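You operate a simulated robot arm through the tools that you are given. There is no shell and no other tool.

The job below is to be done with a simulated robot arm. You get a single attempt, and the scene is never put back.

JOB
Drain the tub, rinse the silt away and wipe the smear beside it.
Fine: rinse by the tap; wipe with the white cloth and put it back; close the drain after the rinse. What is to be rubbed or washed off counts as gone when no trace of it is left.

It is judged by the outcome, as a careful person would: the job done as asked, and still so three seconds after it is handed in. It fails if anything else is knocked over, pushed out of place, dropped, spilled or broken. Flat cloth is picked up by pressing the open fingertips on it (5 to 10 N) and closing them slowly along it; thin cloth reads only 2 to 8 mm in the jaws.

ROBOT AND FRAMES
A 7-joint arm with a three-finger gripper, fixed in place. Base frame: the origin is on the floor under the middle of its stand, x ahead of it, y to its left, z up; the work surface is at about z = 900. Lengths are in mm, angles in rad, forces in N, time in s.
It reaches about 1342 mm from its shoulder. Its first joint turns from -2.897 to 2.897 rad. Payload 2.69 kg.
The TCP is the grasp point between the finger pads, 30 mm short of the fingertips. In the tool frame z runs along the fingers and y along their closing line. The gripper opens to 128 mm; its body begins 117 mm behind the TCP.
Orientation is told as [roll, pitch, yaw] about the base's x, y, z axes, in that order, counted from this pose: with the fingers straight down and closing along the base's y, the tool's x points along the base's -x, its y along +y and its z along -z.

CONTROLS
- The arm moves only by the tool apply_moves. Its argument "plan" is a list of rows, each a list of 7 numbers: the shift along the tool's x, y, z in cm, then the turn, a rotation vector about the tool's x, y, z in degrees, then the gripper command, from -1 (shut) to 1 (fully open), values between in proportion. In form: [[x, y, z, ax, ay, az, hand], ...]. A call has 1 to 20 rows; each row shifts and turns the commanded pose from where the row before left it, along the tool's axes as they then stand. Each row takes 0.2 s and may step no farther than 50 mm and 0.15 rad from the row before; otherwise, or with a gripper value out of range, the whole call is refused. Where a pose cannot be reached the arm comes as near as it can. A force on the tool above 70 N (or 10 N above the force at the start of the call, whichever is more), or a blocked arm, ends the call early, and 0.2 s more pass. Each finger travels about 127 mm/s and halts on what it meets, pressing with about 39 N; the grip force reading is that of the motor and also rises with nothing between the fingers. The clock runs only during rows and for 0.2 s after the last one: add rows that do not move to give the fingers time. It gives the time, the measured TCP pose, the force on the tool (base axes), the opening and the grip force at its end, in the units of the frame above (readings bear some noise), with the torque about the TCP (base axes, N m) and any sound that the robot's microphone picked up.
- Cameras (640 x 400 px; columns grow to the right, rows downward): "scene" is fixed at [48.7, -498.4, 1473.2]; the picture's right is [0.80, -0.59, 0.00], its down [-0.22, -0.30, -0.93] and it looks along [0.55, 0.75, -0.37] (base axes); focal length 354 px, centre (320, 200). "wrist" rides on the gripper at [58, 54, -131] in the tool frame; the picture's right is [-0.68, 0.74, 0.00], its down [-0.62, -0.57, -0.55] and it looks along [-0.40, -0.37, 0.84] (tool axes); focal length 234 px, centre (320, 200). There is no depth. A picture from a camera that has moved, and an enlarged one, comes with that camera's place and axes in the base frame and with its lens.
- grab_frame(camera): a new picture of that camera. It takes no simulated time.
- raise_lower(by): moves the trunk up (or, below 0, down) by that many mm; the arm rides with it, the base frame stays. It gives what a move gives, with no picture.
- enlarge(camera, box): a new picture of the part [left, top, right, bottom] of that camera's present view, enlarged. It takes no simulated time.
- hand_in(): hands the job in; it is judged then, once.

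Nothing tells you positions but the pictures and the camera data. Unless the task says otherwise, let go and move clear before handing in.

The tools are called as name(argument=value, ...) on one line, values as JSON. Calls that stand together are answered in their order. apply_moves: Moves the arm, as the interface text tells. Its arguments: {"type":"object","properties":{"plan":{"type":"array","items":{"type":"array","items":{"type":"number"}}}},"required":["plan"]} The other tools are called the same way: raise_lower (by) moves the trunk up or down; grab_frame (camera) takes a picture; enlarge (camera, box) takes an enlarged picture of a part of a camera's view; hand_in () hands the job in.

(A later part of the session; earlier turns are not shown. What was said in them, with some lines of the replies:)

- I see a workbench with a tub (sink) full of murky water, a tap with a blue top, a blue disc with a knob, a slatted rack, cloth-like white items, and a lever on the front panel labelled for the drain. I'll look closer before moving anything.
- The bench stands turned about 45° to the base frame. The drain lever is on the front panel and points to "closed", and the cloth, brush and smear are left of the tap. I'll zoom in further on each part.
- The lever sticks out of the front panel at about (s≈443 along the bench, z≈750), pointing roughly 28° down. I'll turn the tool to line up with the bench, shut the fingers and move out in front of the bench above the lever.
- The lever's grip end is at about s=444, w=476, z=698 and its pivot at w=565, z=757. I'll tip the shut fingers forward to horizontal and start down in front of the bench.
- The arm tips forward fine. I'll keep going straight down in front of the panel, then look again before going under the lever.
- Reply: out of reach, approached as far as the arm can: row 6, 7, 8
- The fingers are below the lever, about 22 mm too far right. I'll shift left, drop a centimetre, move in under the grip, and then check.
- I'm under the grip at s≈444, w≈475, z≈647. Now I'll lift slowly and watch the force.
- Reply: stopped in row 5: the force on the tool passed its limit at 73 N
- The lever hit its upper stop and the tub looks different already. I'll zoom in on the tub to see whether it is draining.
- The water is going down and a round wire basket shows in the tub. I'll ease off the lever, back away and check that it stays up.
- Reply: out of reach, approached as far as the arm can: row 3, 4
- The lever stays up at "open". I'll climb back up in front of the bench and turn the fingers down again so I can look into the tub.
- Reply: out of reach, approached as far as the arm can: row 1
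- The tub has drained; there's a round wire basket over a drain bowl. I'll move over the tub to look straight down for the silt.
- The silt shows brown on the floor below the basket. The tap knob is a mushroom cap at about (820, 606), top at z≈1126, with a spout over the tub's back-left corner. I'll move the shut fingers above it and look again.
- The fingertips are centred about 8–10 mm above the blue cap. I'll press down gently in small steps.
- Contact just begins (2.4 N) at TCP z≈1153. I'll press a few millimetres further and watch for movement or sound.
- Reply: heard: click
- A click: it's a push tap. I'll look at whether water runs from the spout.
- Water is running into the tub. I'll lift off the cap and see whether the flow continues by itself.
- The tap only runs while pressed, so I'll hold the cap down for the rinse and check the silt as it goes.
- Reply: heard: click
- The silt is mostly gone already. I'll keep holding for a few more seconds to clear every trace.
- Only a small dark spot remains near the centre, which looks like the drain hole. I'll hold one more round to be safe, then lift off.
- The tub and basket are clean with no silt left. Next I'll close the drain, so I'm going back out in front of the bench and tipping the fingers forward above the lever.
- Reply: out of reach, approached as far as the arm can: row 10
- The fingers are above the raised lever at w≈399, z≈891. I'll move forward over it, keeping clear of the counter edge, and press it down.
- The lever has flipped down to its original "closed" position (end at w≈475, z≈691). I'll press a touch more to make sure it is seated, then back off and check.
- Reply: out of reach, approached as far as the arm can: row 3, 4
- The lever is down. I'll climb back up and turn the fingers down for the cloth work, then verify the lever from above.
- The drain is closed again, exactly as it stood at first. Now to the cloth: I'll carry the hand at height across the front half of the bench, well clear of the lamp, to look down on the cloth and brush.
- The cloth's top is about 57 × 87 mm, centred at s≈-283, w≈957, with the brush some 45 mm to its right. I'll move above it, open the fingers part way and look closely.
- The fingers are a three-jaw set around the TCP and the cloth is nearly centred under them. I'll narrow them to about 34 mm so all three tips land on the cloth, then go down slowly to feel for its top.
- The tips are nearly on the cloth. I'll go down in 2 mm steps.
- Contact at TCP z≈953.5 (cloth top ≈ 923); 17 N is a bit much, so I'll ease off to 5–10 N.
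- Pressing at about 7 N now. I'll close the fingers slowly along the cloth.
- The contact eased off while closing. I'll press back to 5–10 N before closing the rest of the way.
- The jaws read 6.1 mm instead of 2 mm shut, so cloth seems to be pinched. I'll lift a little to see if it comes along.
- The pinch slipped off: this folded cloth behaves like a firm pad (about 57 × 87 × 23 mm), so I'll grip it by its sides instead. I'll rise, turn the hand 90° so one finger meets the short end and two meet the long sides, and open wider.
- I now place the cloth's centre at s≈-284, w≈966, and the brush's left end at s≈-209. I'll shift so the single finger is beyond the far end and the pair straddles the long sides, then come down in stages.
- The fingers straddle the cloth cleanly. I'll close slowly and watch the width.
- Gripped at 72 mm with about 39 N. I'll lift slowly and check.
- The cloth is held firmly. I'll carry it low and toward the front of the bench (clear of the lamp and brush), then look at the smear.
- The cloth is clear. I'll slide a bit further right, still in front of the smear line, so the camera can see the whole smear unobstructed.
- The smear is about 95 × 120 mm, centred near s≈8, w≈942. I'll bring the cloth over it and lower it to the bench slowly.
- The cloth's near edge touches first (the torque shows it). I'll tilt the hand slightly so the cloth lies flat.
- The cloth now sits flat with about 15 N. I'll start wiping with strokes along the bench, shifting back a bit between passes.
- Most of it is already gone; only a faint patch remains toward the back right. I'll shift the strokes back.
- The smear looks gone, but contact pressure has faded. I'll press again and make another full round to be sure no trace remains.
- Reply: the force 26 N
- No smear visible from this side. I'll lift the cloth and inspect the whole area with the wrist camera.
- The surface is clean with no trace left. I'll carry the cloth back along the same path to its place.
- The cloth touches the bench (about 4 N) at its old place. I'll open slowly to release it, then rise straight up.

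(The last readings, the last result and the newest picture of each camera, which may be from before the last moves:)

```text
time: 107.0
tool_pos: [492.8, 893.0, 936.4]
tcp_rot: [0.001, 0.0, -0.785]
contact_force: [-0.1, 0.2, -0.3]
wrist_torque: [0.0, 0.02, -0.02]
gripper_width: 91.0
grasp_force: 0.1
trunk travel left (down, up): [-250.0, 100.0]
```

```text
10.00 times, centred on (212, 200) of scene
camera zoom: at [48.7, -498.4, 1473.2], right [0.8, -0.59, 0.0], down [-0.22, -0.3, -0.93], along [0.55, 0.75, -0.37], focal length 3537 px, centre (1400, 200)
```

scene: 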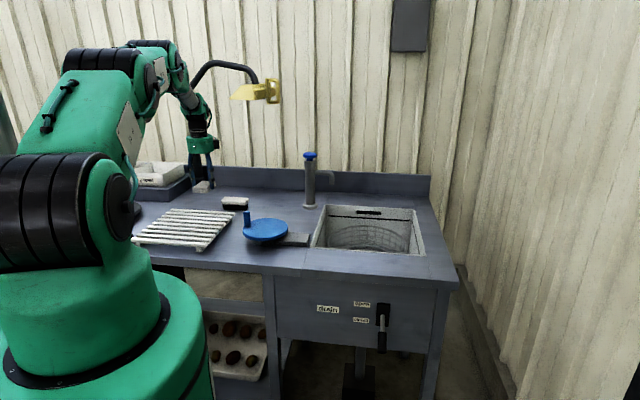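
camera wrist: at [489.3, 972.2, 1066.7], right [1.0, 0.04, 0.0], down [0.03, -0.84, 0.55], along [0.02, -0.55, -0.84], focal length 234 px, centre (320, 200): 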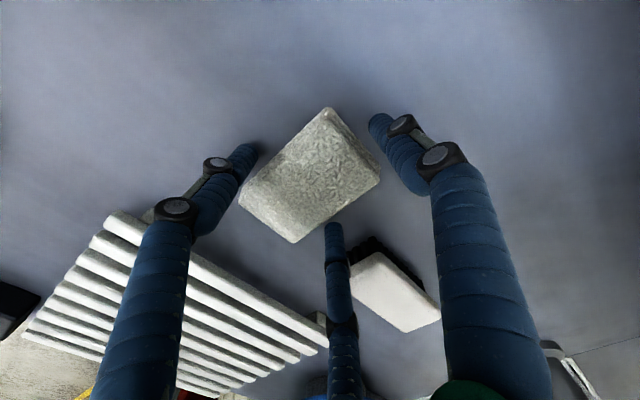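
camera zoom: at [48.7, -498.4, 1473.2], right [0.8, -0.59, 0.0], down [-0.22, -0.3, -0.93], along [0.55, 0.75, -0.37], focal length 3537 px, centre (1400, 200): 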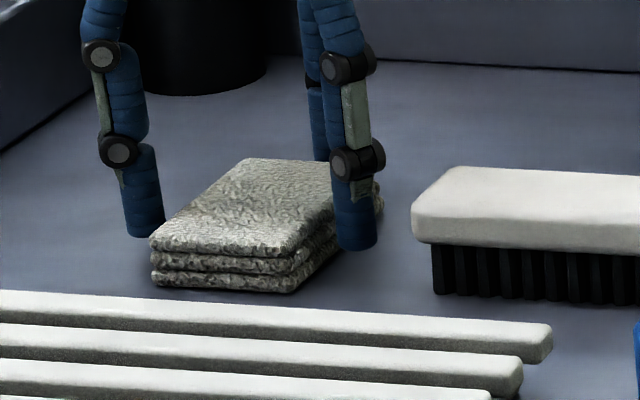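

The cloth is free and lies where it was. I'll rise straight up and withdraw toward the front, then check everything.

apply_moves(plan=[[0, 0, -1.5, 0, 0, 0, 0.42], [0, 0, -3, 0, 0, 0, 0.42], [0, 0, -4, 0, 0, 0, 0.42], [0, 0, -4, 0, 0, 0, 0.42], [0, -4.5, 0, 0, 0, 0, 0.42], [0, -4.5, 0, 0, 0, 0, 0.42], [0, -4.5, -2, 0, 0, 0, 0.42], [0, -4.5, -2, 0, 0, 0, 0.42], [0, -4.5, -2, 0, 0, 0, 0.42], [0, -4.5, -2, 0, 0, 0, 0.42]])

grab_frame(camera="scene")

enlarge(camera="scene", box=[120, 150, 320, 275])

enlarge(camera="scene", box=[190, 185, 286, 245])

enlarge(camera="scene", box=[280, 140, 440, 260])

```text
time: 109.2
tool_pos: [299.6, 699.8, 1141.9]
tcp_rot: [0.002, 0.005, -0.788]
contact_force: [0.0, 0.3, 0.0]
wrist_torque: [-0.01, 0.0, 0.03]
gripper_width: 90.9
grasp_force: 0.1
trunk travel left (down, up): [-250.0, 100.0]
```

```text
taken
```

scene: 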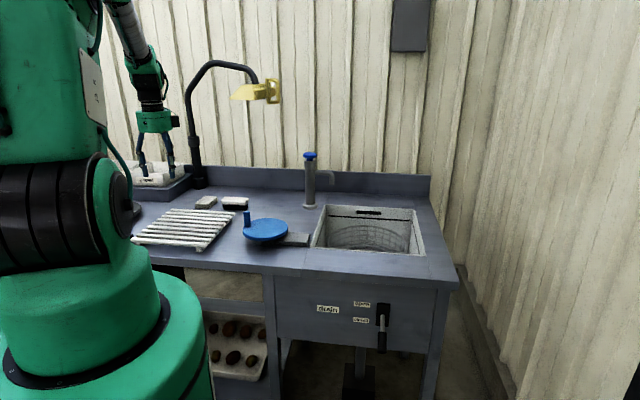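

```text
3.20 times, centred on (220, 212) of scene
camera zoom: at [48.7, -498.4, 1473.2], right [0.8, -0.59, 0.0], down [-0.22, -0.3, -0.93], along [0.55, 0.75, -0.37], focal length 1132 px, centre (640, 160)
```

zoom: 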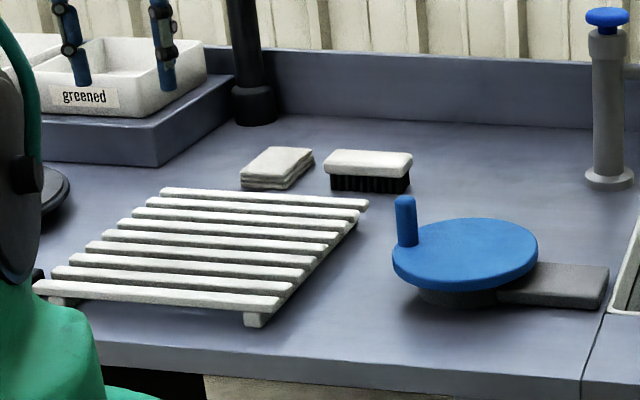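

```text
6.67 times, centred on (238, 215) of scene
camera zoom: at [48.7, -498.4, 1473.2], right [0.8, -0.59, 0.0], down [-0.22, -0.3, -0.93], along [0.55, 0.75, -0.37], focal length 2358 px, centre (867, 100)
```

zoom: 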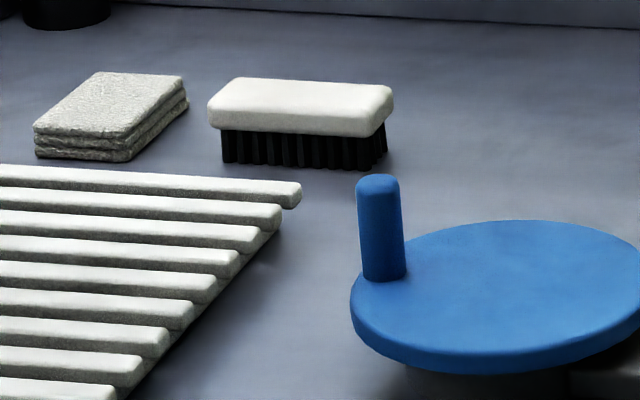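

```text
3.33 times, centred on (360, 200) of scene
camera zoom: at [48.7, -498.4, 1473.2], right [0.8, -0.59, 0.0], down [-0.22, -0.3, -0.93], along [0.55, 0.75, -0.37], focal length 1179 px, centre (187, 200)
```

zoom: 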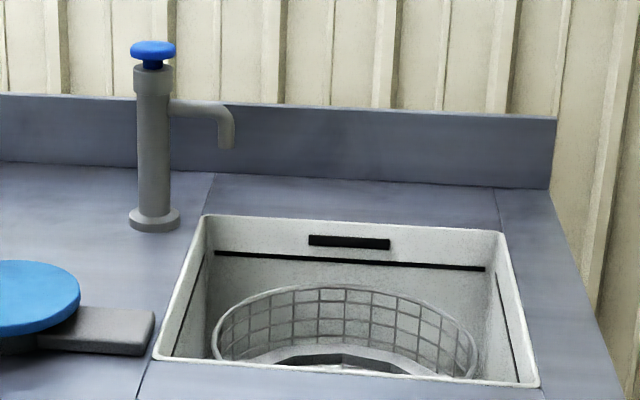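

Everything stands in place, the smear is gone and the tap is off. I'll take one last close look at the tub floor and the lever.

enlarge(camera="scene", box=[320, 215, 416, 260])

enlarge(camera="scene", box=[290, 280, 450, 380])

grab_frame(camera="wrist")

```text
6.67 times, centred on (368, 238) of scene
camera zoom: at [48.7, -498.4, 1473.2], right [0.8, -0.59, 0.0], down [-0.22, -0.3, -0.93], along [0.55, 0.75, -0.37], focal length 2358 px, centre (0, -50)
```

zoom: 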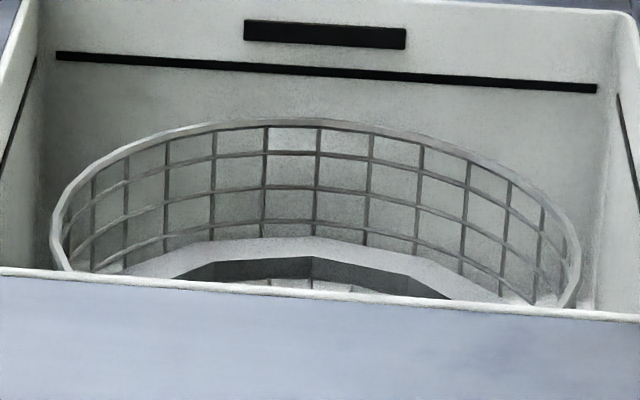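

```text
4.00 times, centred on (370, 330) of scene
camera zoom: at [48.7, -498.4, 1473.2], right [0.8, -0.59, 0.0], down [-0.22, -0.3, -0.93], along [0.55, 0.75, -0.37], focal length 1415 px, centre (120, -320)
```

zoom: 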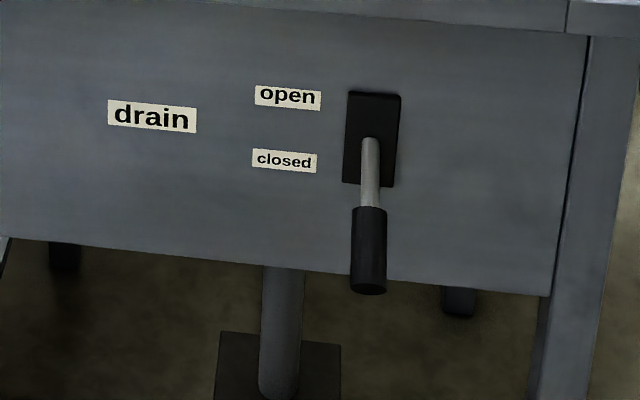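

```text
taken
camera wrist: at [295.6, 780.2, 1271.5], right [1.0, 0.04, 0.0], down [0.03, -0.84, 0.55], along [0.02, -0.55, -0.84], focal length 234 px, centre (320, 200)
```

wrist: 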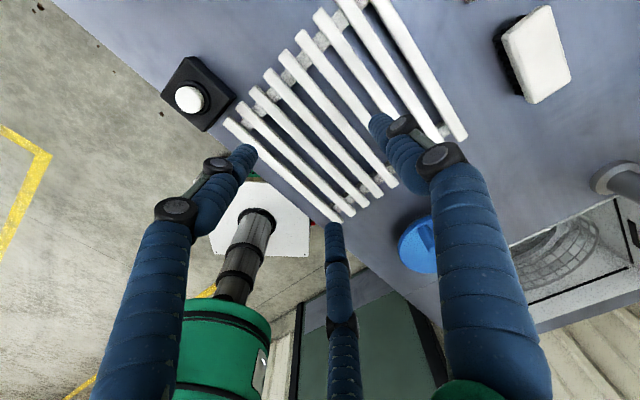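

The tub is drained and rinsed clean, and the drain lever is back on "closed". The smear is gone, the cloth is back within about 8 mm of where it lay, and the tap is off. The hand is empty and clear of everything, so I'm handing in.

hand_in()

```text
The job is handed in.
```

The tub is drained and rinsed, the smear beside it is wiped away, and I have handed the job in. No result came back with the hand-in.

- **Drain:** I lifted the lever to open and the tub emptied. After the rinse I pushed the lever back to closed, and it looks the same as at the start.
- **Rinse:** The tap only runs while its blue cap is pressed, so I held it down for about ten seconds in all. Seen from straight above afterwards, the tub floor and basket showed no silt. The tap is off.
- **Smear:** Several passes with the white cloth removed it. Neither camera showed any trace afterwards.
- **Cloth:** My first try at pinching it from the top failed, so I gripped it by the sides instead. It is back in its place, about 8 mm further toward the back of the bench than where it began.

In the last pictures nothing else looked moved or knocked over, and the hand was empty and clear of the bench.
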